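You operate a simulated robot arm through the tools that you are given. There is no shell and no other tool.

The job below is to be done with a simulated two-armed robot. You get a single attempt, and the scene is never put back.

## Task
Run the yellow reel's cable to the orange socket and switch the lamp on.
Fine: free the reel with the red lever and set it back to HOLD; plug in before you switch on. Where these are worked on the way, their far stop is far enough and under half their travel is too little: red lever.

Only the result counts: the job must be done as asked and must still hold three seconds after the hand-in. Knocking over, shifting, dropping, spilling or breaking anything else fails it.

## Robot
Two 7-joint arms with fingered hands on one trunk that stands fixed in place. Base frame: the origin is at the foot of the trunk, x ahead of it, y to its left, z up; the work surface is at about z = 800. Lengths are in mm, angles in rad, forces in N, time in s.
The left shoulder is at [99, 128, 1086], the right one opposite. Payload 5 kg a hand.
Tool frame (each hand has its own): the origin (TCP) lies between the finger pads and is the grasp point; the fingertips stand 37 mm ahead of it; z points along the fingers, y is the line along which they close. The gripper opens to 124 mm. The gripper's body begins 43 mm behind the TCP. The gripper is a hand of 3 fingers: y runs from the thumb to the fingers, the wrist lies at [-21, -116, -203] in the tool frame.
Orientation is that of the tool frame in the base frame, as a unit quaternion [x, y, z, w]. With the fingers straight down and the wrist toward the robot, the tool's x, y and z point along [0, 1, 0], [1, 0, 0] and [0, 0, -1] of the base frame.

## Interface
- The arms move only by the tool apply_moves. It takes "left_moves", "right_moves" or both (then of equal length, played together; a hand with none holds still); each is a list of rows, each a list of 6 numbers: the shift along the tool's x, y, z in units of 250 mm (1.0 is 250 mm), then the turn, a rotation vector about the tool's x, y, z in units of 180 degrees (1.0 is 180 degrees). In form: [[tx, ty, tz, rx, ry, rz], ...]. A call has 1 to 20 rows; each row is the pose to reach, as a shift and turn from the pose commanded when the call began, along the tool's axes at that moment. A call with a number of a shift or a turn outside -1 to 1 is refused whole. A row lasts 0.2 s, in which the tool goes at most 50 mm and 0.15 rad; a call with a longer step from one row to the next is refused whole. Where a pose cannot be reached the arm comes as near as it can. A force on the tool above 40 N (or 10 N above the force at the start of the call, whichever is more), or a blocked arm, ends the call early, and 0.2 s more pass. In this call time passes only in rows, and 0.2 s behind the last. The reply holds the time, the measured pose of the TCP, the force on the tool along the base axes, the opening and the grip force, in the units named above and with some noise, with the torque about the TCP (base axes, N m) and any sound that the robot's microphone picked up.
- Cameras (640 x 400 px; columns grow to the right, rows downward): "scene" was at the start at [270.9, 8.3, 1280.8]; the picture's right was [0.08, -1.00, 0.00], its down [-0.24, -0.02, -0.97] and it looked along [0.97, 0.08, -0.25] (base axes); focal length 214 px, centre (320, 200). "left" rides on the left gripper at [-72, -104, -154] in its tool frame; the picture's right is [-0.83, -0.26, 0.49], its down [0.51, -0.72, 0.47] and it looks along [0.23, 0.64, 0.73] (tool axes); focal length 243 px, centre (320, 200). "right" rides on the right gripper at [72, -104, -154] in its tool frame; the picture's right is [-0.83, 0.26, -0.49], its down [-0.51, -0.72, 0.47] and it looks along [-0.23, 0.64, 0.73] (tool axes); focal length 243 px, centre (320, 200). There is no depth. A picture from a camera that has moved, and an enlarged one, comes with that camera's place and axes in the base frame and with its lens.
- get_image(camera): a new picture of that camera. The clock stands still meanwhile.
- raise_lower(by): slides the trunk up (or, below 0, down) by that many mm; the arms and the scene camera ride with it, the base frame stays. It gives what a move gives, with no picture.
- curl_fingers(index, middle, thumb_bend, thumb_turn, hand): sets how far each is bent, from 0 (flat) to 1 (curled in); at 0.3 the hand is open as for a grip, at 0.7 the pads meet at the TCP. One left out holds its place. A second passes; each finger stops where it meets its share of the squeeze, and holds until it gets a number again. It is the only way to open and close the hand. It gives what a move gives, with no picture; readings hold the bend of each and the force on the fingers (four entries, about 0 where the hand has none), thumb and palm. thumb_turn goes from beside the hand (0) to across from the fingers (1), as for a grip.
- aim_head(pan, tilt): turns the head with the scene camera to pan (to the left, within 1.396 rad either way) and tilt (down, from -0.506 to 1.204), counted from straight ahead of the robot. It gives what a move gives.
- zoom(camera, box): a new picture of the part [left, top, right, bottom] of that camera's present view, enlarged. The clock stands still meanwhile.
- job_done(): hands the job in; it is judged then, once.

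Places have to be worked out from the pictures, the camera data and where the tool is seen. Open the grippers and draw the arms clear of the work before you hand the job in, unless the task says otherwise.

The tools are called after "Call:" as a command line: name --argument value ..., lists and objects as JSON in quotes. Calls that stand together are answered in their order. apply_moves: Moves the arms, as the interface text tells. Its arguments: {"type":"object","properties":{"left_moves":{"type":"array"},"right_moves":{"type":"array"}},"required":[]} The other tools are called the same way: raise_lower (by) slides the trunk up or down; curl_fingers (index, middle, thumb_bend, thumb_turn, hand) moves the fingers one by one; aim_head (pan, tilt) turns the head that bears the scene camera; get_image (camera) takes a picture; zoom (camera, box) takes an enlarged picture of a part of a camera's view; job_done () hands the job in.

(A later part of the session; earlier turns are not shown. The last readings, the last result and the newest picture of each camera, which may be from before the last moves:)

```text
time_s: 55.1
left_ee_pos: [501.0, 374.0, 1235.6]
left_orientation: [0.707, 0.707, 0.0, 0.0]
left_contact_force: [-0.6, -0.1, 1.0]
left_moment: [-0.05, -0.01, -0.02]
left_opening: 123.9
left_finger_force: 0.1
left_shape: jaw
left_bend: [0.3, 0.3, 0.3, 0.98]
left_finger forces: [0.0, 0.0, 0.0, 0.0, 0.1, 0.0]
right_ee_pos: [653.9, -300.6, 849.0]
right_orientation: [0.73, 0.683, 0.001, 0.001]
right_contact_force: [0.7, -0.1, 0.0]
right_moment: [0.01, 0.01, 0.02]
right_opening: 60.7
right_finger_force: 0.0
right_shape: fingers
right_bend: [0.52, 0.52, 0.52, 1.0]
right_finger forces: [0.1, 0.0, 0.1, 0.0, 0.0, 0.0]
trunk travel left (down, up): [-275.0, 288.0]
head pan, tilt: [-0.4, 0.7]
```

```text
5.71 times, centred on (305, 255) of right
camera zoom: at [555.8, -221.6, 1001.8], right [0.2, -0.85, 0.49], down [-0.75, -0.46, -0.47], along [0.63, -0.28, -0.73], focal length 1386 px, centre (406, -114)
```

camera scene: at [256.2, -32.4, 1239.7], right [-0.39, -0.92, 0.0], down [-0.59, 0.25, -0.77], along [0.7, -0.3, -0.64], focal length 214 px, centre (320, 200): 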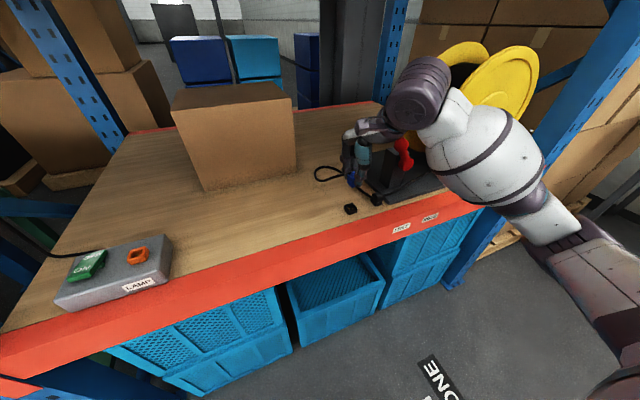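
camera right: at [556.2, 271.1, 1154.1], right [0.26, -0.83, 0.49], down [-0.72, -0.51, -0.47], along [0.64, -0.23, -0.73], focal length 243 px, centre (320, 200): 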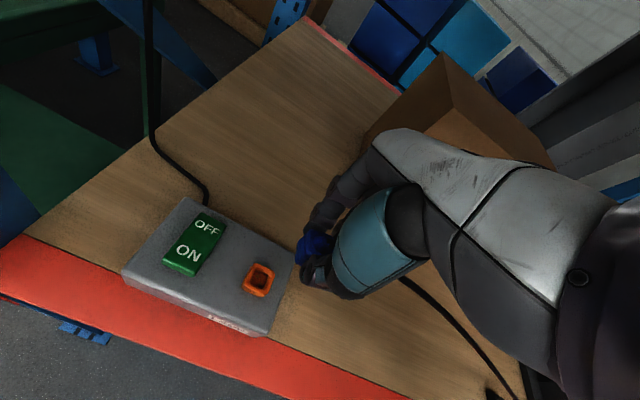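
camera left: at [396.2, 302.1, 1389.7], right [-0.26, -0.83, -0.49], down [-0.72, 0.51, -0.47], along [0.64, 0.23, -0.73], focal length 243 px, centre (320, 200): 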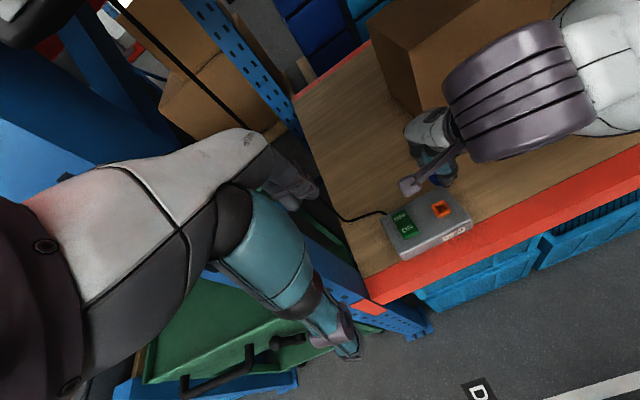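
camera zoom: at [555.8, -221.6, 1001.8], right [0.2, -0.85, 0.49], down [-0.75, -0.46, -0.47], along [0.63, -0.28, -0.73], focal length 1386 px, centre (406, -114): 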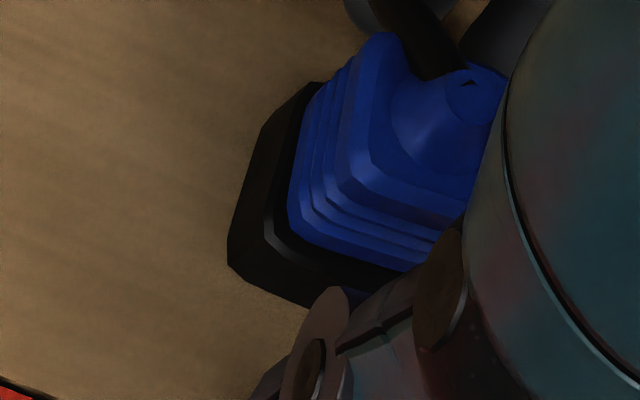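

The plug stands upright and looks fully seated, matching its starting appearance. I square the hand to yaw 0, centre it at (656, -301) a bit lower than last time (z≈856) for more pad contact, and re-grasp.

Call:
apply_moves --right_moves '[[-0.001, 0.008, -0.014, 0, 0, -0.011], [-0.001, 0.008, -0.028, 0, 0, -0.022]]'

Call:
zoom --camera "scene" --box '[330, 170, 380, 215]'

```text
time_s: 55.8
left_ee_pos: [500.2, 375.4, 1234.7]
left_orientation: [0.707, 0.707, 0.0, 0.001]
left_contact_force: [-0.2, -0.2, 1.0]
left_moment: [-0.02, -0.02, -0.03]
left_opening: 123.7
left_finger_force: 0.0
left_shape: jaw
left_bend: [0.3, 0.3, 0.3, 0.98]
left_finger forces: [0.0, 0.0, 0.0, 0.0, 0.0, 0.0]
right_ee_pos: [655.9, -302.1, 857.6]
right_orientation: [0.707, 0.707, 0.001, 0.002]
right_contact_force: [-0.1, 0.8, -0.2]
right_moment: [0.01, 0.0, -0.02]
right_opening: 60.5
right_finger_force: 0.0
right_shape: fingers
right_bend: [0.52, 0.52, 0.52, 1.0]
right_finger forces: [0.0, 0.0, 0.0, 0.0, 0.1, 0.0]
trunk travel left (down, up): [-275.0, 288.0]
head pan, tilt: [-0.4, 0.7]
```

```text
8.89 times, centred on (355, 192) of scene
camera zoom: at [256.1, -32.4, 1239.7], right [-0.39, -0.92, 0.0], down [-0.59, 0.25, -0.76], along [0.7, -0.3, -0.64], focal length 1906 px, centre (9, 267)
```

zoom: 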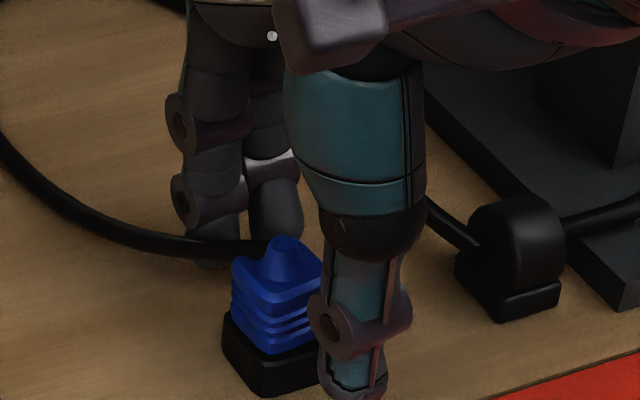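

Seated well. I fine-tune by +1.5 mm in y and 2 mm down, and close the hand.

Call:
apply_moves --right_moves '[[0.006, 0, 0.008, 0, 0, 0]]'

Call:
curl_fingers --hand "right" --index 0.75 --middle 0.75 --thumb_bend 0.75

Call:
zoom --camera "scene" --box '[330, 170, 380, 215]'

Call:
zoom --camera "right" --box '[270, 210, 340, 280]'

```text
time_s: 56.1
left_ee_pos: [500.3, 373.5, 1235.7]
left_orientation: [0.707, 0.707, 0.0, -0.001]
left_contact_force: [0.0, 0.0, 0.6]
left_moment: [0.04, 0.02, 0.02]
left_opening: 123.8
left_finger_force: 0.1
left_shape: jaw
left_bend: [0.3, 0.3, 0.3, 0.98]
left_finger forces: [0.1, 0.1, 0.1, 0.1, 0.1, 0.1]
right_ee_pos: [655.7, -300.4, 854.9]
right_orientation: [0.708, 0.707, 0.001, 0.002]
right_contact_force: [0.8, 0.0, 0.3]
right_moment: [0.01, -0.03, 0.0]
right_opening: 60.8
right_finger_force: 0.1
right_shape: fingers
right_bend: [0.52, 0.52, 0.52, 1.0]
right_finger forces: [0.1, 0.0, 0.1, 0.1, 0.0, 0.0]
trunk travel left (down, up): [-275.0, 288.0]
head pan, tilt: [-0.4, 0.7]
```

```text
time_s: 57.1
left_ee_pos: [501.5, 374.4, 1235.4]
left_orientation: [0.707, 0.707, -0.001, -0.001]
left_contact_force: [0.2, 0.2, -1.0]
left_moment: [0.0, 0.0, 0.03]
left_opening: 123.6
left_finger_force: 0.1
left_shape: jaw
left_bend: [0.3, 0.3, 0.3, 0.98]
left_finger forces: [0.0, 0.1, 0.0, 0.0, 0.0, 0.0]
right_ee_pos: [657.2, -300.1, 854.6]
right_orientation: [0.707, 0.707, 0.001, 0.001]
right_contact_force: [2.8, -2.5, -1.3]
right_moment: [-0.12, -0.12, 0.03]
right_opening: 25.1
right_finger_force: 18.1
right_shape: fingers
right_bend: [0.64, 0.66, 0.65, 1.0]
right_finger forces: [9.6, 10.0, 0.1, 0.1, 17.1, 0.0]
trunk travel left (down, up): [-275.0, 288.0]
head pan, tilt: [-0.4, 0.7]
```

```text
8.89 times, centred on (355, 192) of scene
camera zoom: at [256.6, -32.8, 1239.6], right [-0.39, -0.92, 0.0], down [-0.59, 0.25, -0.76], along [0.7, -0.3, -0.64], focal length 1906 px, centre (9, 267)
```

zoom: 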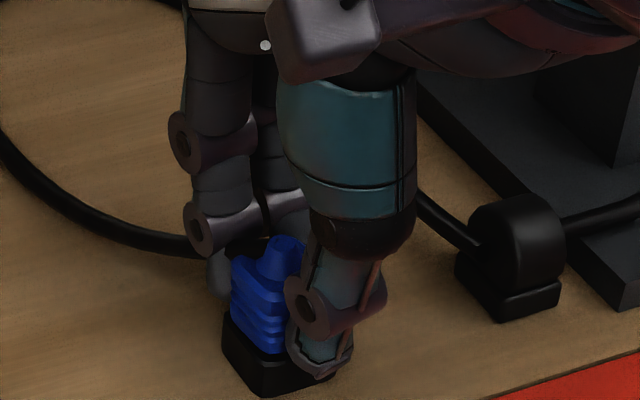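

```text
5.71 times, centred on (305, 245) of right
camera zoom: at [553.3, -228.3, 1006.9], right [0.26, -0.83, 0.49], down [-0.72, -0.51, -0.47], along [0.64, -0.23, -0.73], focal length 1386 px, centre (406, -57)
```

zoom: 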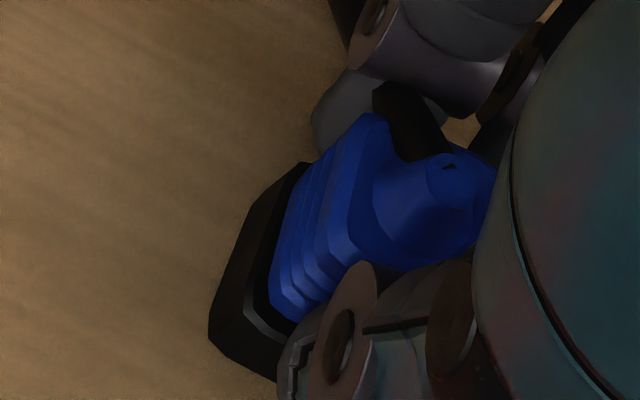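

A balanced grasp: index 9.6, middle 10.0, thumb 17.1 N. I lift gently and verify nothing shifts.

Call:
apply_moves --right_moves '[[0, 0, -0.02, 0, 0, 0], [0, 0, -0.04, 0, 0, 0], [0, 0, -0.06, 0, 0, 0], [0, 0, -0.09, 0, 0, 0], [0, 0, -0.12, 0, 0, 0], [0, 0, -0.16, 0, 0, 0], [0, 0, -0.2, 0, 0, 0], [0, 0, -0.24, 0, 0, 0]]'

Call:
zoom --camera "scene" --box '[338, 168, 378, 198]'

Call:
zoom --camera "right" --box '[285, 215, 335, 265]'

Call:
zoom --camera "right" --box '[252, 255, 316, 295]'

```text
time_s: 59.0
left_ee_pos: [500.8, 374.8, 1236.4]
left_orientation: [0.707, 0.707, 0.0, 0.0]
left_contact_force: [-0.4, 0.1, 0.0]
left_moment: [-0.01, 0.03, -0.01]
left_opening: 123.7
left_finger_force: 0.1
left_shape: jaw
left_bend: [0.3, 0.3, 0.3, 0.98]
left_finger forces: [0.0, 0.0, 0.1, 0.0, 0.0, 0.0]
right_ee_pos: [656.6, -301.1, 913.8]
right_orientation: [0.707, 0.707, 0.001, 0.001]
right_contact_force: [-0.8, 0.4, -0.3]
right_moment: [-0.01, 0.01, 0.01]
right_opening: 24.9
right_finger_force: 15.9
right_shape: fingers
right_bend: [0.63, 0.71, 0.66, 1.0]
right_finger forces: [11.4, 5.1, 0.0, 0.0, 14.9, 0.0]
trunk travel left (down, up): [-275.0, 288.0]
head pan, tilt: [-0.4, 0.7]
```

```text
13.33 times, centred on (358, 183) of scene
camera zoom: at [256.1, -32.4, 1239.7], right [-0.39, -0.92, 0.0], down [-0.59, 0.25, -0.76], along [0.7, -0.3, -0.64], focal length 2860 px, centre (-187, 427)
```

zoom: 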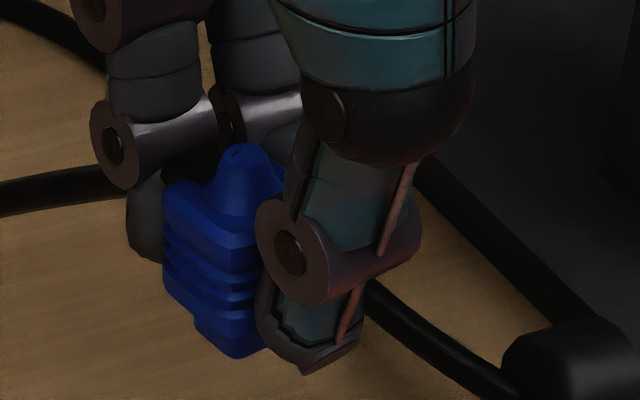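

```text
8.00 times, centred on (310, 240) of right
camera zoom: at [552.4, -228.3, 1067.3], right [0.26, -0.83, 0.49], down [-0.72, -0.51, -0.47], along [0.64, -0.23, -0.73], focal length 1941 px, centre (400, -120)
```

zoom: 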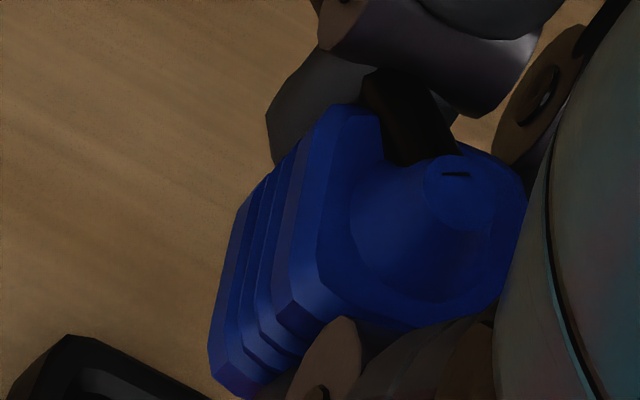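

```text
10.00 times, centred on (284, 275) of right
camera zoom: at [552.4, -228.3, 1067.3], right [0.26, -0.83, 0.49], down [-0.72, -0.51, -0.47], along [0.64, -0.23, -0.73], focal length 2426 px, centre (680, -550)
```

zoom: 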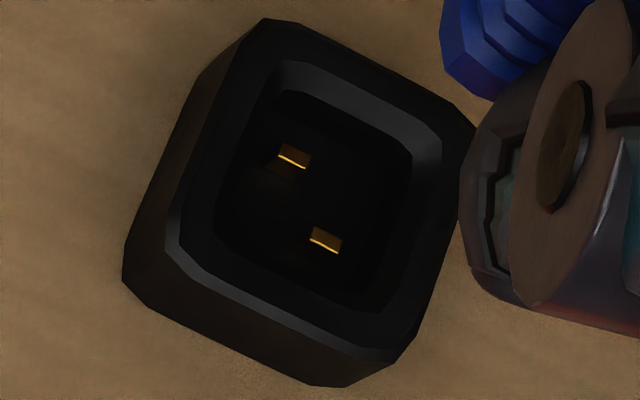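

The grip settled into the same slightly yawed state as before, which stayed stable through the whole return trip and seated fine with a -4° hand yaw. I'll use that same compensation. I raise, yaw -4°, and carry the plug to the lamp at a gentler speed with slack cable.

Call:
apply_moves --right_moves '[[0, 0, -0.08, 0, 0, 0.006], [0, 0, -0.16, 0, 0, 0.012], [0, 0, -0.24, 0, 0, 0.018], [0, 0, -0.32, 0, 0, 0.022]]'

Call:
apply_moves --right_moves '[[0.09, -0.006, 0, 0, 0, 0], [0.18, -0.012, 0, 0, 0, 0], [0.27, -0.018, 0, 0, 0, 0], [0.36, -0.024, 0, 0, 0, 0], [0.45, -0.03, 0, 0, 0, 0], [0.54, -0.036, 0, 0, 0, 0], [0.63, -0.043, 0, 0, 0, 0], [0.72, -0.05, 0, 0, 0, 0], [0.81, -0.056, 0, 0, 0, 0], [0.9, -0.062, 0, 0, 0, 0], [0.98, -0.067, 0, 0, 0, 0]]'

Call:
apply_moves --right_moves '[[0.09, -0.006, 0, 0, 0, 0], [0.18, -0.012, 0, 0, 0, 0], [0.27, -0.018, 0, 0, 0, 0], [0.36, -0.024, 0, 0, 0, 0], [0.45, -0.03, 0, 0, 0, 0], [0.54, -0.036, 0, 0, 0, 0], [0.63, -0.042, 0, 0, 0, 0], [0.72, -0.048, 0, 0, 0, 0], [0.8, -0.053, 0, 0, 0, 0], [0.88, -0.058, 0, 0, 0, 0]]'

Call:
aim_head --pan 0.44 --tilt 0.6

Call:
get_image --camera "scene"

Call:
get_image --camera "right"

```text
time_s: 60.0
left_ee_pos: [501.2, 374.3, 1236.2]
left_orientation: [0.707, 0.707, 0.0, 0.0]
left_contact_force: [-0.7, -0.3, 0.6]
left_moment: [0.01, -0.05, 0.0]
left_opening: 123.8
left_finger_force: 0.1
left_shape: jaw
left_bend: [0.3, 0.3, 0.3, 0.98]
left_finger forces: [0.0, 0.1, 0.1, 0.1, 0.1, 0.0]
right_ee_pos: [655.7, -300.4, 995.8]
right_orientation: [0.731, 0.682, 0.001, 0.002]
right_contact_force: [0.3, -0.1, -0.5]
right_moment: [0.0, -0.05, 0.02]
right_opening: 24.9
right_finger_force: 15.8
right_shape: fingers
right_bend: [0.63, 0.71, 0.66, 1.0]
right_finger forces: [11.4, 5.0, 0.1, 0.0, 14.9, 0.0]
trunk travel left (down, up): [-275.0, 288.0]
head pan, tilt: [-0.4, 0.7]
```

```text
time_s: 62.4
left_ee_pos: [499.6, 375.4, 1235.8]
left_orientation: [0.707, 0.707, 0.0, 0.001]
left_contact_force: [0.9, 0.6, 0.9]
left_moment: [-0.01, -0.03, -0.03]
left_opening: 123.8
left_finger_force: 0.1
left_shape: jaw
left_bend: [0.3, 0.3, 0.3, 0.98]
left_finger forces: [0.0, 0.0, 0.0, 0.1, 0.1, 0.1]
right_ee_pos: [654.3, -55.1, 994.6]
right_orientation: [0.731, 0.682, 0.001, 0.0]
right_contact_force: [0.8, 0.3, -0.3]
right_moment: [-0.05, 0.02, -0.03]
right_opening: 24.5
right_finger_force: 15.3
right_shape: fingers
right_bend: [0.63, 0.71, 0.66, 1.0]
right_finger forces: [11.4, 4.8, 0.0, 0.1, 14.9, 0.1]
trunk travel left (down, up): [-275.0, 288.0]
head pan, tilt: [-0.4, 0.7]
```

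```text
time_s: 64.5
left_ee_pos: [500.5, 373.9, 1235.4]
left_orientation: [0.708, 0.707, -0.001, 0.0]
left_contact_force: [-0.1, -0.1, 0.0]
left_moment: [0.0, -0.01, 0.0]
left_opening: 123.8
left_finger_force: 0.1
left_shape: jaw
left_bend: [0.3, 0.3, 0.3, 0.98]
left_finger forces: [0.0, 0.0, 0.1, 0.0, 0.0, 0.0]
right_ee_pos: [655.9, 166.3, 993.8]
right_orientation: [0.73, 0.683, 0.001, 0.001]
right_contact_force: [0.8, -0.1, -0.3]
right_moment: [-0.03, -0.01, -0.04]
right_opening: 24.7
right_finger_force: 14.9
right_shape: fingers
right_bend: [0.63, 0.71, 0.66, 1.0]
right_finger forces: [11.4, 4.7, 0.1, 0.0, 14.7, 0.0]
trunk travel left (down, up): [-275.0, 288.0]
head pan, tilt: [-0.4, 0.7]
```

```text
time_s: 65.7
left_ee_pos: [501.7, 375.0, 1235.6]
left_orientation: [0.707, 0.707, 0.0, 0.0]
left_contact_force: [-1.3, -0.3, -0.2]
left_moment: [-0.01, 0.03, -0.02]
left_opening: 123.7
left_finger_force: 0.1
left_shape: jaw
left_bend: [0.3, 0.3, 0.3, 0.98]
left_finger forces: [0.1, 0.1, 0.0, 0.0, 0.0, 0.0]
right_ee_pos: [657.7, 164.5, 995.6]
right_orientation: [0.731, 0.682, 0.001, 0.001]
right_contact_force: [0.1, 0.5, 0.3]
right_moment: [-0.02, 0.02, 0.04]
right_opening: 24.9
right_finger_force: 15.4
right_shape: fingers
right_bend: [0.63, 0.71, 0.66, 1.0]
right_finger forces: [11.3, 4.8, 0.0, 0.0, 14.7, 0.1]
trunk travel left (down, up): [-275.0, 288.0]
head pan, tilt: [0.44, 0.6]
```

```text
taken
camera scene: at [257.9, 38.1, 1248.3], right [0.43, -0.91, 0.0], down [-0.51, -0.24, -0.83], along [0.75, 0.35, -0.56], focal length 214 px, centre (320, 200)
```

scene: 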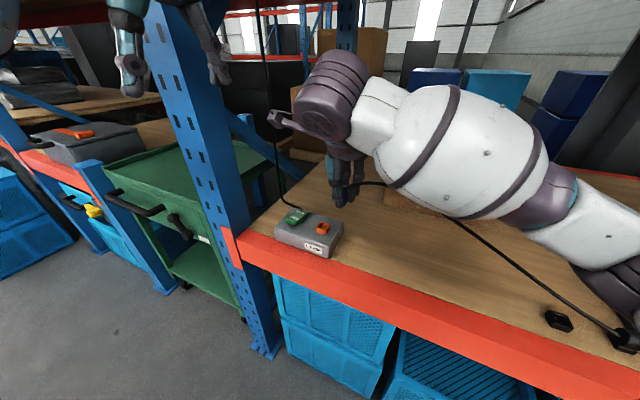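

```text
taken
camera right: at [558.4, 244.6, 1147.3], right [0.2, -0.85, 0.49], down [-0.75, -0.46, -0.47], along [0.63, -0.28, -0.73], focal length 243 px, centre (320, 200)
```

right: 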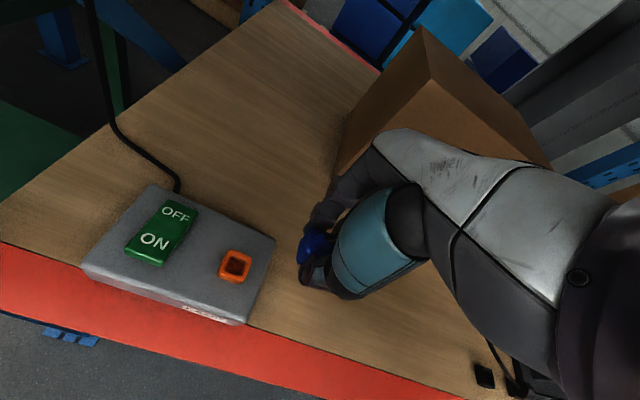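

The grip is unchanged after the trip. I move above the lamp socket, to about (657, 216.6, 930), and examine alignment.

Call:
apply_moves --right_moves '[[0.068, -0.004, 0.08, 0, 0, 0], [0.136, -0.009, 0.17, 0, 0, 0], [0.204, -0.013, 0.26, 0, 0, 0]]'

Call:
get_image --camera "scene"

Call:
zoom --camera "right" --box '[260, 200, 350, 290]'

Call:
get_image --camera "left"

```text
time_s: 66.5
left_ee_pos: [501.7, 374.9, 1235.2]
left_orientation: [0.707, 0.707, -0.001, 0.0]
left_contact_force: [0.2, 1.7, -0.4]
left_moment: [-0.04, 0.0, -0.02]
left_opening: 123.9
left_finger_force: 0.0
left_shape: jaw
left_bend: [0.3, 0.3, 0.3, 0.98]
left_finger forces: [0.1, 0.0, 0.0, 0.0, 0.0, 0.1]
right_ee_pos: [658.9, 216.4, 929.6]
right_orientation: [0.731, 0.682, 0.001, 0.001]
right_contact_force: [0.9, -1.9, -0.6]
right_moment: [-0.04, -0.03, -0.03]
right_opening: 24.7
right_finger_force: 15.9
right_shape: fingers
right_bend: [0.63, 0.71, 0.67, 1.0]
right_finger forces: [11.3, 5.8, 0.1, 0.1, 14.7, 0.1]
trunk travel left (down, up): [-275.0, 288.0]
head pan, tilt: [0.44, 0.6]
```

```text
taken
camera scene: at [258.5, 38.7, 1248.2], right [0.43, -0.9, 0.0], down [-0.51, -0.24, -0.82], along [0.75, 0.35, -0.57], focal length 214 px, centre (320, 200)
```

scene: 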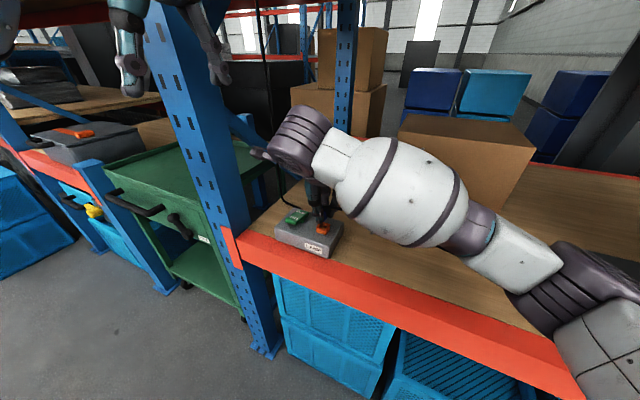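

```text
4.44 times, centred on (305, 245) of right
camera zoom: at [560.3, 296.0, 1081.6], right [0.2, -0.85, 0.49], down [-0.75, -0.46, -0.47], along [0.63, -0.28, -0.73], focal length 1078 px, centre (387, 0)
```

zoom: 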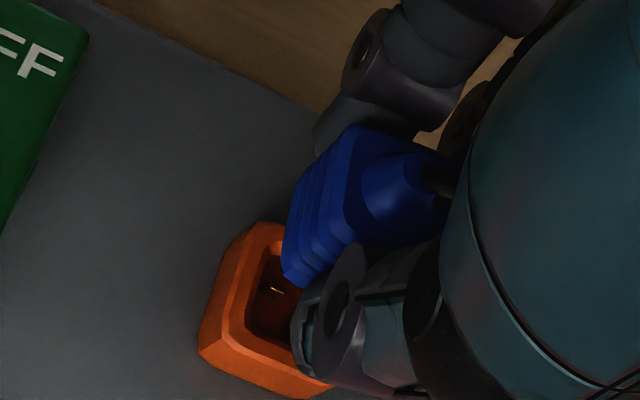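

```text
taken
camera left: at [397.0, 302.8, 1389.3], right [-0.26, -0.83, -0.49], down [-0.72, 0.51, -0.47], along [0.64, 0.23, -0.73], focal length 243 px, centre (320, 200)
```

left: 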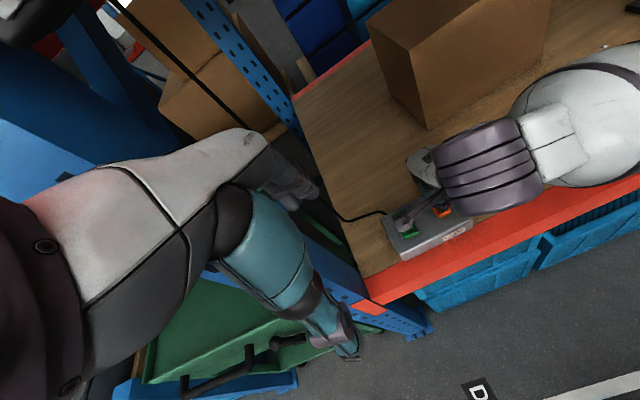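

The right camera sees the orange socket just beyond the plug. I zoom tightly to measure nose versus opening.

Call:
zoom --camera "right" --box '[285, 235, 335, 285]'

Call:
zoom --camera "right" --box '[255, 240, 319, 295]'

Call:
zoom --camera "scene" --box '[295, 185, 355, 245]'

```text
8.00 times, centred on (310, 260) of right
camera zoom: at [560.3, 296.0, 1081.6], right [0.2, -0.85, 0.49], down [-0.75, -0.46, -0.47], along [0.63, -0.28, -0.73], focal length 1941 px, centre (400, -280)
```

zoom: 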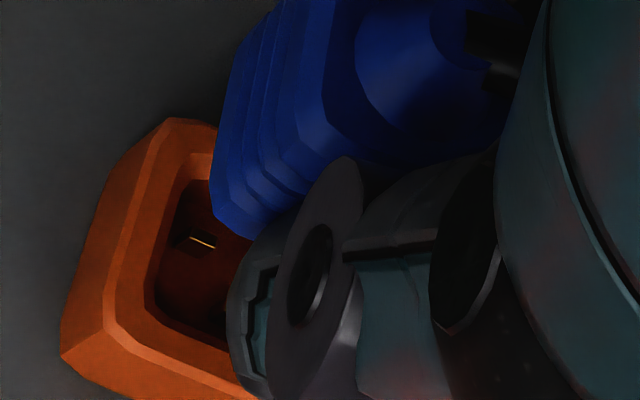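

```text
7.27 times, centred on (287, 268) of right
camera zoom: at [560.3, 296.0, 1081.6], right [0.2, -0.85, 0.49], down [-0.75, -0.46, -0.47], along [0.63, -0.28, -0.73], focal length 1764 px, centre (560, -291)
```

zoom: 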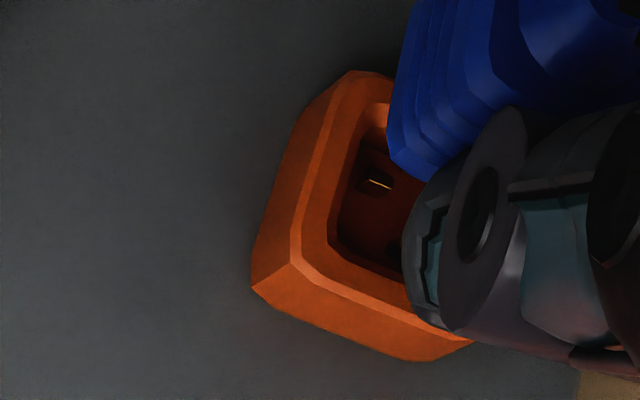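

```text
6.67 times, centred on (325, 215) of scene
camera zoom: at [258.5, 38.7, 1248.2], right [0.43, -0.9, 0.0], down [-0.51, -0.24, -0.82], along [0.75, 0.35, -0.57], focal length 1430 px, centre (287, 100)
```

zoom: 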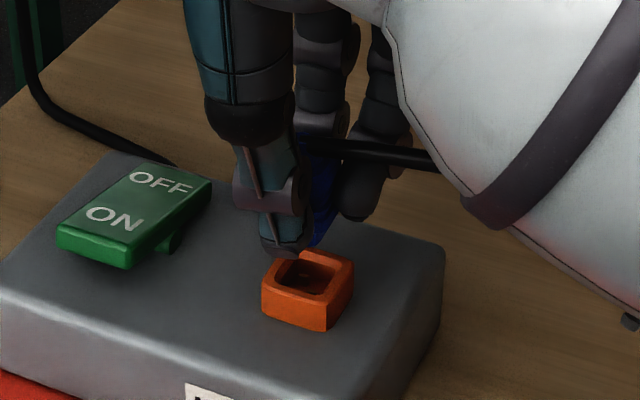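

Combining the views, the socket centre is nearer (656.3, 214.6) with its rim at z≈864. With this grasp the hand should be at about (653.8, 214). I shift there and come down 10 mm, then re-check.

Call:
apply_moves --right_moves '[[-0.011, -0.0193, 0, 0, 0, 0], [-0.011, -0.0193, 0.02, 0, 0, 0], [-0.011, -0.0193, 0.036, 0, 0, 0]]'

Call:
zoom --camera "right" --box '[285, 235, 335, 285]'

Call:
zoom --camera "scene" --box '[308, 195, 344, 235]'

Call:
zoom --camera "left" --box '[410, 180, 470, 240]'

```text
time_s: 67.3
left_ee_pos: [500.6, 373.9, 1236.1]
left_orientation: [0.707, 0.707, 0.0, -0.001]
left_contact_force: [0.8, 0.4, -0.9]
left_moment: [0.01, 0.01, 0.01]
left_opening: 123.7
left_finger_force: 0.0
left_shape: jaw
left_bend: [0.3, 0.3, 0.3, 0.98]
left_finger forces: [0.0, 0.1, 0.0, 0.0, 0.1, 0.0]
right_ee_pos: [652.0, 213.3, 921.0]
right_orientation: [0.732, 0.682, 0.001, 0.001]
right_contact_force: [-0.1, -0.5, -0.4]
right_moment: [-0.03, 0.0, 0.03]
right_opening: 24.5
right_finger_force: 15.5
right_shape: fingers
right_bend: [0.63, 0.71, 0.67, 1.0]
right_finger forces: [11.4, 5.1, 0.1, 0.0, 14.9, 0.0]
trunk travel left (down, up): [-275.0, 288.0]
head pan, tilt: [0.44, 0.6]
```

```text
8.00 times, centred on (310, 260) of right
camera zoom: at [553.9, 293.6, 1073.3], right [0.2, -0.85, 0.49], down [-0.75, -0.46, -0.47], along [0.63, -0.28, -0.73], focal length 1941 px, centre (400, -280)
```

zoom: 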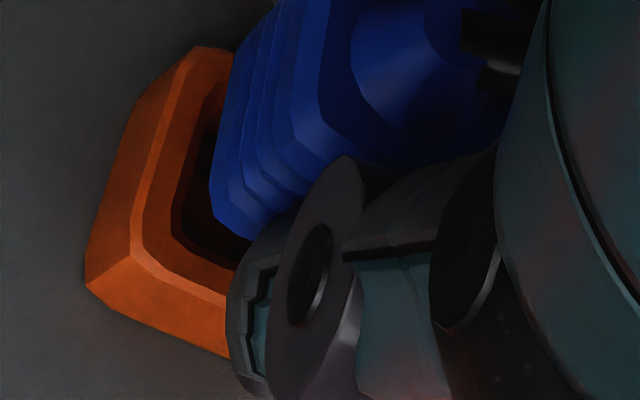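

```text
10.00 times, centred on (326, 215) of scene
camera zoom: at [257.7, 38.2, 1248.4], right [0.43, -0.9, 0.0], down [-0.51, -0.24, -0.83], along [0.75, 0.35, -0.56], focal length 2145 px, centre (260, 50)
```

zoom: 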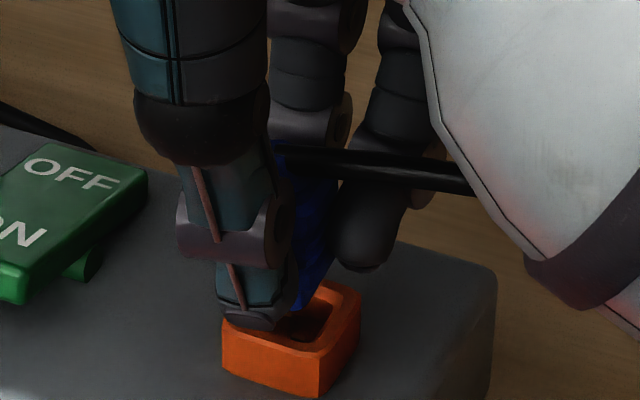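

```text
6.67 times, centred on (440, 210) of left
camera zoom: at [396.1, 302.2, 1389.7], right [-0.26, -0.83, -0.49], down [-0.72, 0.51, -0.47], along [0.64, 0.23, -0.73], focal length 1618 px, centre (-480, 133)
```

zoom: 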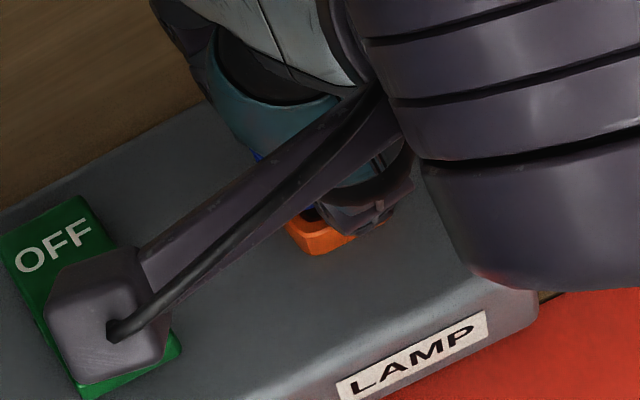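

The nose is slightly forward of centre. I shift +2 mm in x, lower 6 mm so the nose is near the rim, and look again.

Call:
apply_moves --right_moves '[[0, 0.008, 0.01, 0, 0, 0], [0, 0.008, 0.024, 0, 0, 0]]'

Call:
zoom --camera "right" --box '[285, 235, 335, 285]'

Call:
zoom --camera "scene" --box '[308, 195, 344, 235]'

```text
time_s: 67.9
left_ee_pos: [500.9, 374.3, 1236.9]
left_orientation: [0.707, 0.707, 0.001, 0.0]
left_contact_force: [0.1, 0.3, 0.2]
left_moment: [-0.03, 0.01, -0.01]
left_opening: 123.4
left_finger_force: 0.0
left_shape: jaw
left_bend: [0.3, 0.3, 0.3, 0.98]
left_finger forces: [0.0, 0.0, 0.0, 0.1, 0.1, 0.0]
right_ee_pos: [653.7, 212.3, 915.1]
right_orientation: [0.731, 0.682, 0.001, 0.001]
right_contact_force: [0.5, 0.0, 0.2]
right_moment: [-0.02, 0.02, 0.0]
right_opening: 24.8
right_finger_force: 15.6
right_shape: fingers
right_bend: [0.63, 0.71, 0.67, 1.0]
right_finger forces: [11.4, 4.8, 0.0, 0.1, 14.5, 0.0]
trunk travel left (down, up): [-275.0, 288.0]
head pan, tilt: [0.44, 0.6]
```

```text
8.00 times, centred on (310, 260) of right
camera zoom: at [556.0, 293.5, 1067.4], right [0.2, -0.85, 0.49], down [-0.75, -0.46, -0.47], along [0.63, -0.28, -0.73], focal length 1941 px, centre (400, -280)
```

zoom: 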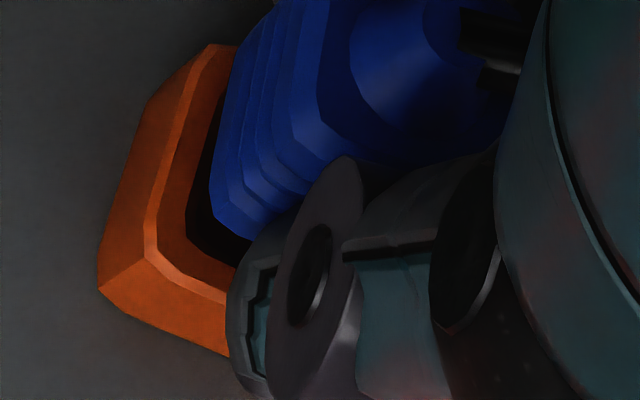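

```text
10.00 times, centred on (326, 215) of scene
camera zoom: at [257.8, 38.3, 1248.4], right [0.43, -0.9, 0.0], down [-0.51, -0.24, -0.83], along [0.75, 0.35, -0.56], focal length 2145 px, centre (260, 50)
```

zoom: 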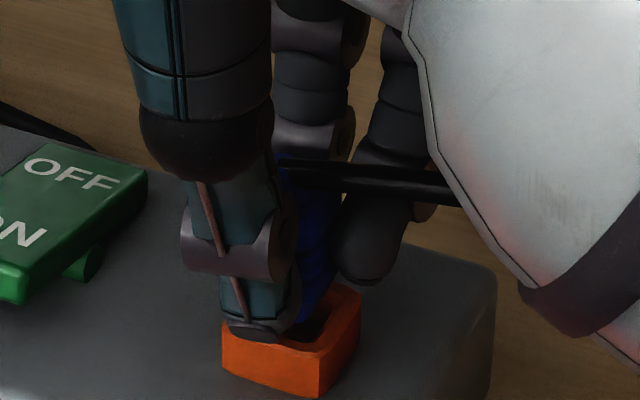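

In the right view the nose-to-rim geometry now matches, within about 1 px, the pose from which I inserted at the parking socket. I descend in 2 mm rows and watch forces.

Call:
apply_moves --right_moves '[[0, 0, 0.008, 0, 0, 0], [0, 0, 0.016, 0, 0, 0], [0, 0, 0.024, 0, 0, 0]]'

Call:
zoom --camera "right" --box '[285, 235, 335, 285]'

Call:
zoom --camera "scene" --box '[308, 195, 344, 235]'

```text
time_s: 68.7
left_ee_pos: [500.6, 374.3, 1236.3]
left_orientation: [0.707, 0.707, -0.001, 0.001]
left_contact_force: [-0.4, 0.4, 0.3]
left_moment: [0.0, 0.0, 0.02]
left_opening: 123.9
left_finger_force: 0.2
left_shape: jaw
left_bend: [0.3, 0.3, 0.3, 0.98]
left_finger forces: [0.1, 0.0, 0.0, 0.0, 0.0, 0.1]
right_ee_pos: [653.0, 213.4, 909.6]
right_orientation: [0.732, 0.682, 0.002, 0.002]
right_contact_force: [0.2, 0.2, 3.3]
right_moment: [0.03, 0.01, -0.02]
right_opening: 24.8
right_finger_force: 16.5
right_shape: fingers
right_bend: [0.63, 0.71, 0.67, 1.0]
right_finger forces: [11.8, 5.1, 0.1, 0.1, 15.3, 0.0]
trunk travel left (down, up): [-275.0, 288.0]
head pan, tilt: [0.44, 0.6]
```

```text
8.00 times, centred on (310, 260) of right
camera zoom: at [555.6, 293.4, 1061.8], right [0.2, -0.85, 0.49], down [-0.75, -0.46, -0.47], along [0.63, -0.28, -0.73], focal length 1941 px, centre (400, -280)
```

zoom: 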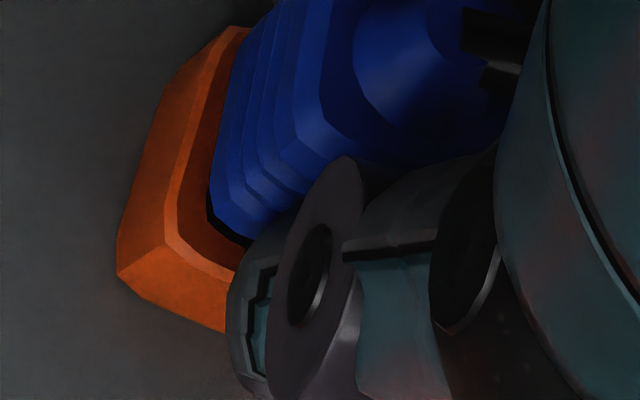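

```text
10.00 times, centred on (326, 215) of scene
camera zoom: at [257.4, 38.1, 1248.5], right [0.43, -0.9, 0.0], down [-0.51, -0.24, -0.83], along [0.75, 0.35, -0.56], focal length 2145 px, centre (260, 50)
```

zoom: 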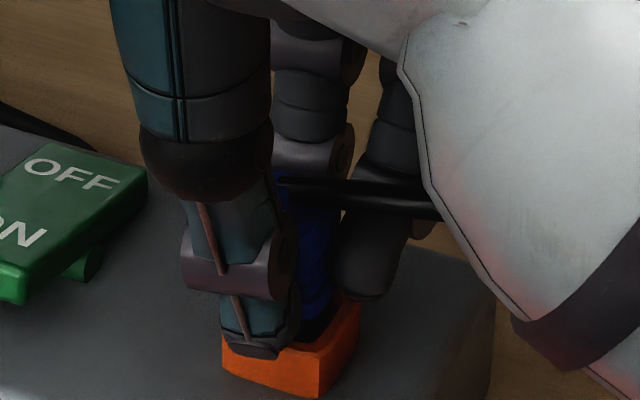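

First contact is 3 N straight up with no side force, at the depth I expected. I keep pressing in small rows.

Call:
apply_moves --right_moves '[[0, 0, 0.008, 0, 0, 0], [0, 0, 0.014, 0, 0, 0]]'

Call:
zoom --camera "right" --box '[285, 235, 335, 285]'

```text
time_s: 69.3
left_ee_pos: [500.4, 374.9, 1237.2]
left_orientation: [0.707, 0.707, 0.0, -0.001]
left_contact_force: [0.1, 0.1, -0.3]
left_moment: [-0.01, -0.03, -0.02]
left_opening: 123.7
left_finger_force: 0.1
left_shape: jaw
left_bend: [0.3, 0.3, 0.3, 0.98]
left_finger forces: [0.0, 0.0, 0.0, 0.1, 0.1, 0.1]
right_ee_pos: [653.1, 213.4, 906.2]
right_orientation: [0.731, 0.683, 0.001, 0.002]
right_contact_force: [-0.6, 0.5, 5.6]
right_moment: [0.01, -0.01, -0.01]
right_opening: 24.6
right_finger_force: 16.8
right_shape: fingers
right_bend: [0.63, 0.71, 0.67, 1.0]
right_finger forces: [12.0, 5.4, 0.0, 0.0, 15.7, 0.0]
trunk travel left (down, up): [-275.0, 288.0]
head pan, tilt: [0.44, 0.6]
```

```text
8.00 times, centred on (310, 260) of right
camera zoom: at [556.1, 293.2, 1058.1], right [0.2, -0.85, 0.49], down [-0.75, -0.46, -0.47], along [0.63, -0.28, -0.73], focal length 1941 px, centre (400, -280)
```

zoom: 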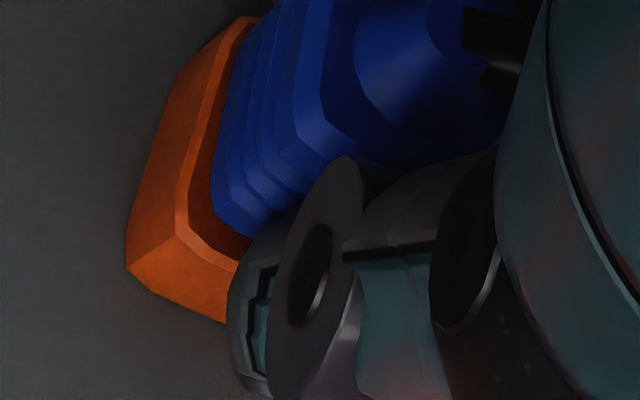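

Sliding in cleanly (5.6 N, no lateral load). I continue toward the seat.

Call:
apply_moves --right_moves '[[0, 0, 0.006, 0, 0, 0], [0, 0, 0.012, 0, 0, 0], [0, 0, 0.018, 0, 0, 0]]'

Call:
zoom --camera "right" --box '[285, 235, 335, 285]'

```text
time_s: 70.1
left_ee_pos: [499.3, 373.3, 1237.1]
left_orientation: [0.706, 0.708, 0.001, 0.0]
left_contact_force: [0.0, 1.0, 0.4]
left_moment: [0.01, 0.0, 0.0]
left_opening: 124.0
left_finger_force: 0.0
left_shape: jaw
left_bend: [0.3, 0.3, 0.3, 0.98]
left_finger forces: [0.0, 0.0, 0.0, 0.0, 0.0, 0.1]
right_ee_pos: [653.7, 212.0, 903.6]
right_orientation: [0.732, 0.682, 0.003, 0.002]
right_contact_force: [0.4, -1.2, 19.7]
right_moment: [0.04, 0.0, -0.02]
right_opening: 24.5
right_finger_force: 18.8
right_shape: fingers
right_bend: [0.62, 0.71, 0.67, 1.0]
right_finger forces: [13.7, 6.2, 0.0, 0.0, 17.8, 0.0]
trunk travel left (down, up): [-275.0, 288.0]
head pan, tilt: [0.44, 0.6]
```

```text
8.00 times, centred on (310, 260) of right
camera zoom: at [555.1, 292.9, 1055.1], right [0.2, -0.85, 0.49], down [-0.75, -0.45, -0.48], along [0.63, -0.27, -0.73], focal length 1941 px, centre (400, -280)
```

zoom: 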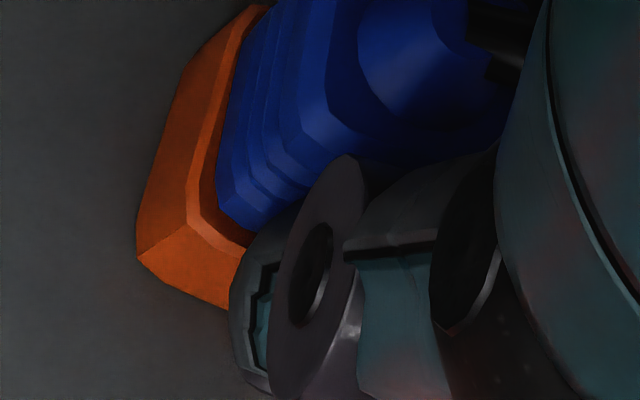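

About 20 N now with the shoulder close to the rim. I press a few more millimetres, as I did at the parking socket.

Call:
apply_moves --right_moves '[[0, 0, 0.004, 0, 0, 0], [0, 0, 0.008, 0, 0, 0], [0, 0, 0.012, 0, 0, 0]]'

Call:
zoom --camera "right" --box '[285, 235, 335, 285]'

Call:
zoom --camera "scene" --box '[308, 195, 344, 235]'

```text
time_s: 70.9
left_ee_pos: [497.7, 373.1, 1237.9]
left_orientation: [0.707, 0.707, 0.001, 0.0]
left_contact_force: [-0.4, -0.3, 0.6]
left_moment: [0.01, 0.01, 0.0]
left_opening: 123.5
left_finger_force: 0.0
left_shape: jaw
left_bend: [0.3, 0.3, 0.3, 0.98]
left_finger forces: [0.1, 0.1, 0.1, 0.0, 0.0, 0.0]
right_ee_pos: [652.6, 212.0, 900.1]
right_orientation: [0.732, 0.682, 0.003, 0.002]
right_contact_force: [-1.3, -2.5, 30.5]
right_moment: [0.01, -0.09, -0.03]
right_opening: 24.2
right_finger_force: 22.1
right_shape: fingers
right_bend: [0.62, 0.72, 0.68, 1.0]
right_finger forces: [16.4, 7.9, 0.1, 0.1, 19.4, 0.0]
trunk travel left (down, up): [-275.0, 288.0]
head pan, tilt: [0.44, 0.6]
```

```text
8.00 times, centred on (310, 260) of right
camera zoom: at [554.0, 292.3, 1052.3], right [0.2, -0.85, 0.49], down [-0.75, -0.45, -0.48], along [0.63, -0.27, -0.73], focal length 1941 px, centre (400, -280)
```

zoom: 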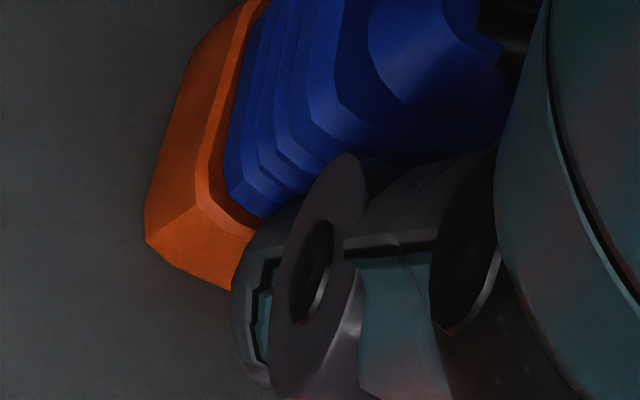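

```text
10.00 times, centred on (326, 215) of scene
camera zoom: at [255.1, 37.1, 1249.1], right [0.43, -0.9, 0.0], down [-0.51, -0.24, -0.83], along [0.75, 0.35, -0.56], focal length 2145 px, centre (260, 50)
```

zoom: 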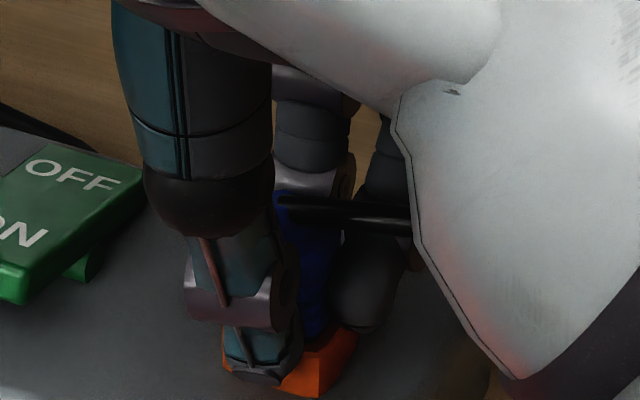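

30 N and the fingers have begun to slide on the body, so the plug has bottomed or is very close. I open the hand in place and inspect.

Call:
curl_fingers --hand "right" --index 0.52 --middle 0.52 --thumb_bend 0.52

Call:
zoom --camera "right" --box '[275, 225, 345, 285]'

Call:
zoom --camera "scene" --box '[308, 195, 344, 235]'

```text
time_s: 71.9
left_ee_pos: [500.7, 374.5, 1235.8]
left_orientation: [0.707, 0.707, 0.0, 0.0]
left_contact_force: [0.8, 0.0, -0.9]
left_moment: [0.05, -0.01, 0.01]
left_opening: 123.6
left_finger_force: 0.0
left_shape: jaw
left_bend: [0.3, 0.3, 0.3, 0.98]
left_finger forces: [0.0, 0.0, 0.0, 0.1, 0.0, 0.0]
right_ee_pos: [653.6, 213.4, 896.1]
right_orientation: [0.731, 0.682, 0.0, 0.0]
right_contact_force: [0.0, 0.4, 0.7]
right_moment: [-0.01, 0.02, 0.01]
right_opening: 60.7
right_finger_force: 0.2
right_shape: fingers
right_bend: [0.52, 0.52, 0.52, 1.0]
right_finger forces: [0.0, 0.0, 0.1, 0.0, 0.0, 0.0]
trunk travel left (down, up): [-275.0, 288.0]
head pan, tilt: [0.44, 0.6]
```

```text
6.67 times, centred on (310, 255) of right
camera zoom: at [556.3, 293.3, 1048.8], right [0.2, -0.85, 0.49], down [-0.75, -0.46, -0.47], along [0.62, -0.28, -0.73], focal length 1618 px, centre (387, -167)
```

zoom: 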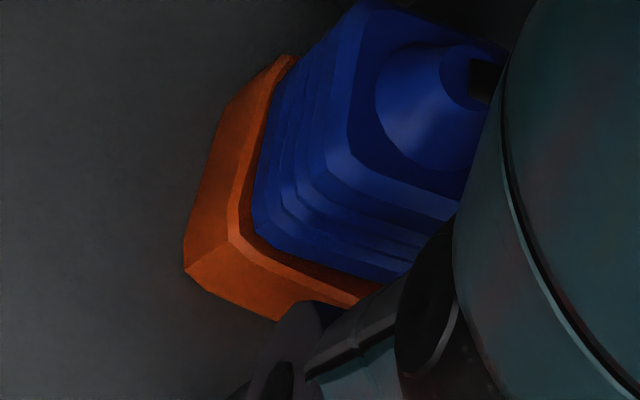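

```text
10.00 times, centred on (326, 215) of scene
camera zoom: at [257.6, 38.2, 1248.3], right [0.43, -0.9, 0.0], down [-0.51, -0.24, -0.83], along [0.75, 0.35, -0.56], focal length 2145 px, centre (260, 50)
```

zoom: 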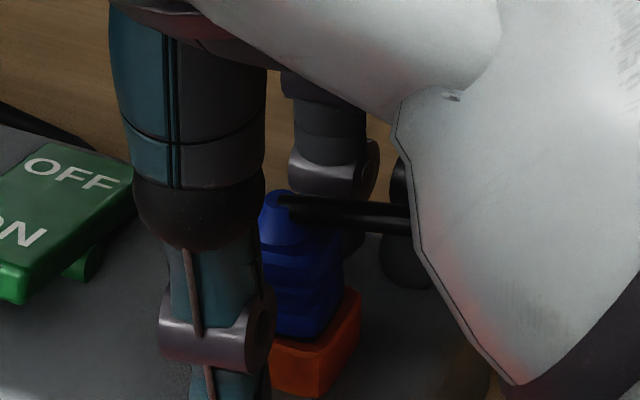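

The plug stands upright in the orange socket, and its seating against the rim matches the seated parking reference. I withdraw straight up and look at the whole connection.

Call:
apply_moves --right_moves '[[0, 0, -0.04, 0, 0, 0], [0, 0, -0.1, 0, 0, 0], [0, 0, -0.2, 0, 0, 0], [0, 0, -0.32, 0, 0, 0], [0, 0, -0.46, 0, 0, 0]]'

Call:
zoom --camera "scene" --box '[270, 165, 370, 255]'

Call:
zoom --camera "right" --box '[250, 210, 350, 290]'

```text
time_s: 73.1
left_ee_pos: [500.4, 373.2, 1235.5]
left_orientation: [0.707, 0.707, 0.0, 0.0]
left_contact_force: [-0.7, 0.3, -0.3]
left_moment: [-0.01, -0.03, 0.0]
left_opening: 123.5
left_finger_force: 0.0
left_shape: jaw
left_bend: [0.3, 0.3, 0.3, 0.98]
left_finger forces: [0.1, 0.0, 0.0, 0.1, 0.0, 0.0]
right_ee_pos: [653.2, 214.3, 1013.5]
right_orientation: [0.731, 0.682, 0.001, 0.001]
right_contact_force: [0.3, 0.3, -0.6]
right_moment: [0.02, -0.02, 0.02]
right_opening: 60.9
right_finger_force: 0.0
right_shape: fingers
right_bend: [0.52, 0.52, 0.52, 1.0]
right_finger forces: [0.0, 0.1, 0.1, 0.0, 0.1, 0.0]
trunk travel left (down, up): [-275.0, 288.0]
head pan, tilt: [0.44, 0.6]
```

```text
4.44 times, centred on (320, 210) of scene
camera zoom: at [256.8, 38.3, 1248.6], right [0.43, -0.9, 0.0], down [-0.51, -0.24, -0.83], along [0.75, 0.35, -0.56], focal length 953 px, centre (320, 156)
```

zoom: 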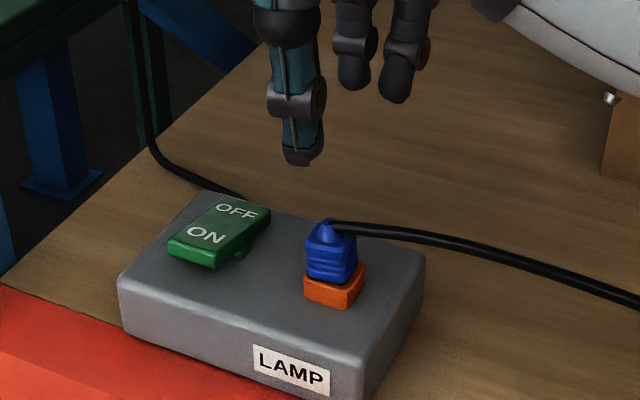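

```text
5.00 times, centred on (300, 250) of right
camera zoom: at [554.6, 293.7, 1165.7], right [0.2, -0.85, 0.49], down [-0.75, -0.46, -0.47], along [0.63, -0.28, -0.73], focal length 1213 px, centre (420, -50)
```

zoom: 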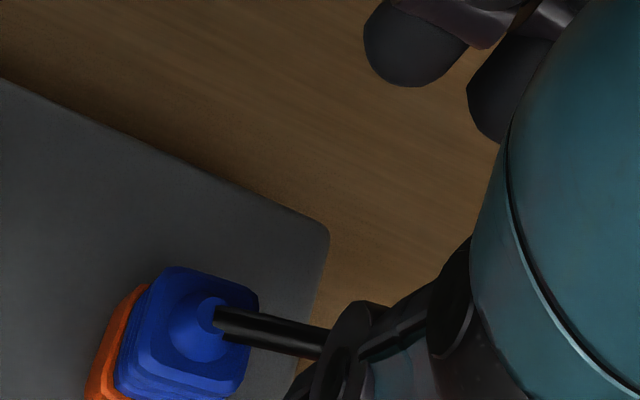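

The plug stands straight in the socket. I zoom to check the shoulder-to-rim gap, and bring the right hand away from above it.

Call:
zoom --camera "scene" --box '[308, 205, 340, 240]'

Call:
zoom --camera "left" --box '[410, 180, 474, 240]'

```text
11.43 times, centred on (324, 222) of scene
camera zoom: at [256.8, 38.3, 1248.6], right [0.43, -0.9, 0.0], down [-0.51, -0.24, -0.83], along [0.75, 0.35, -0.56], focal length 2451 px, centre (274, -57)
```

zoom: 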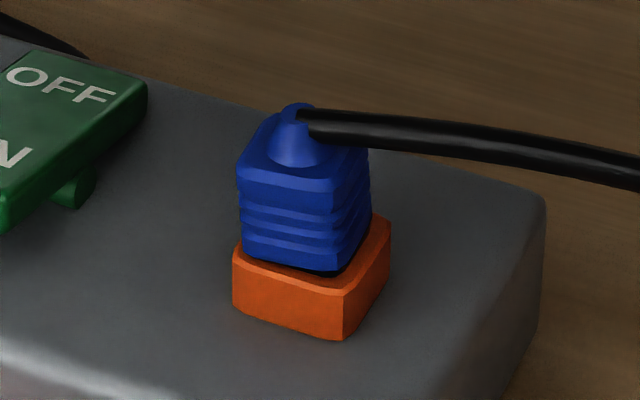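

```text
6.67 times, centred on (442, 210) of left
camera zoom: at [395.1, 302.4, 1390.0], right [-0.26, -0.83, -0.49], down [-0.72, 0.51, -0.47], along [0.64, 0.23, -0.73], focal length 1618 px, centre (-493, 133)
```

zoom: 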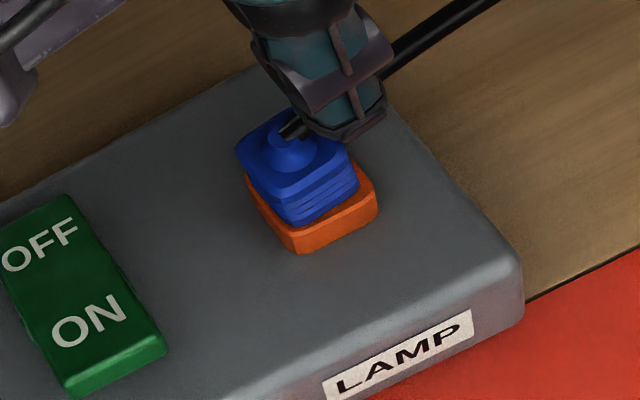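

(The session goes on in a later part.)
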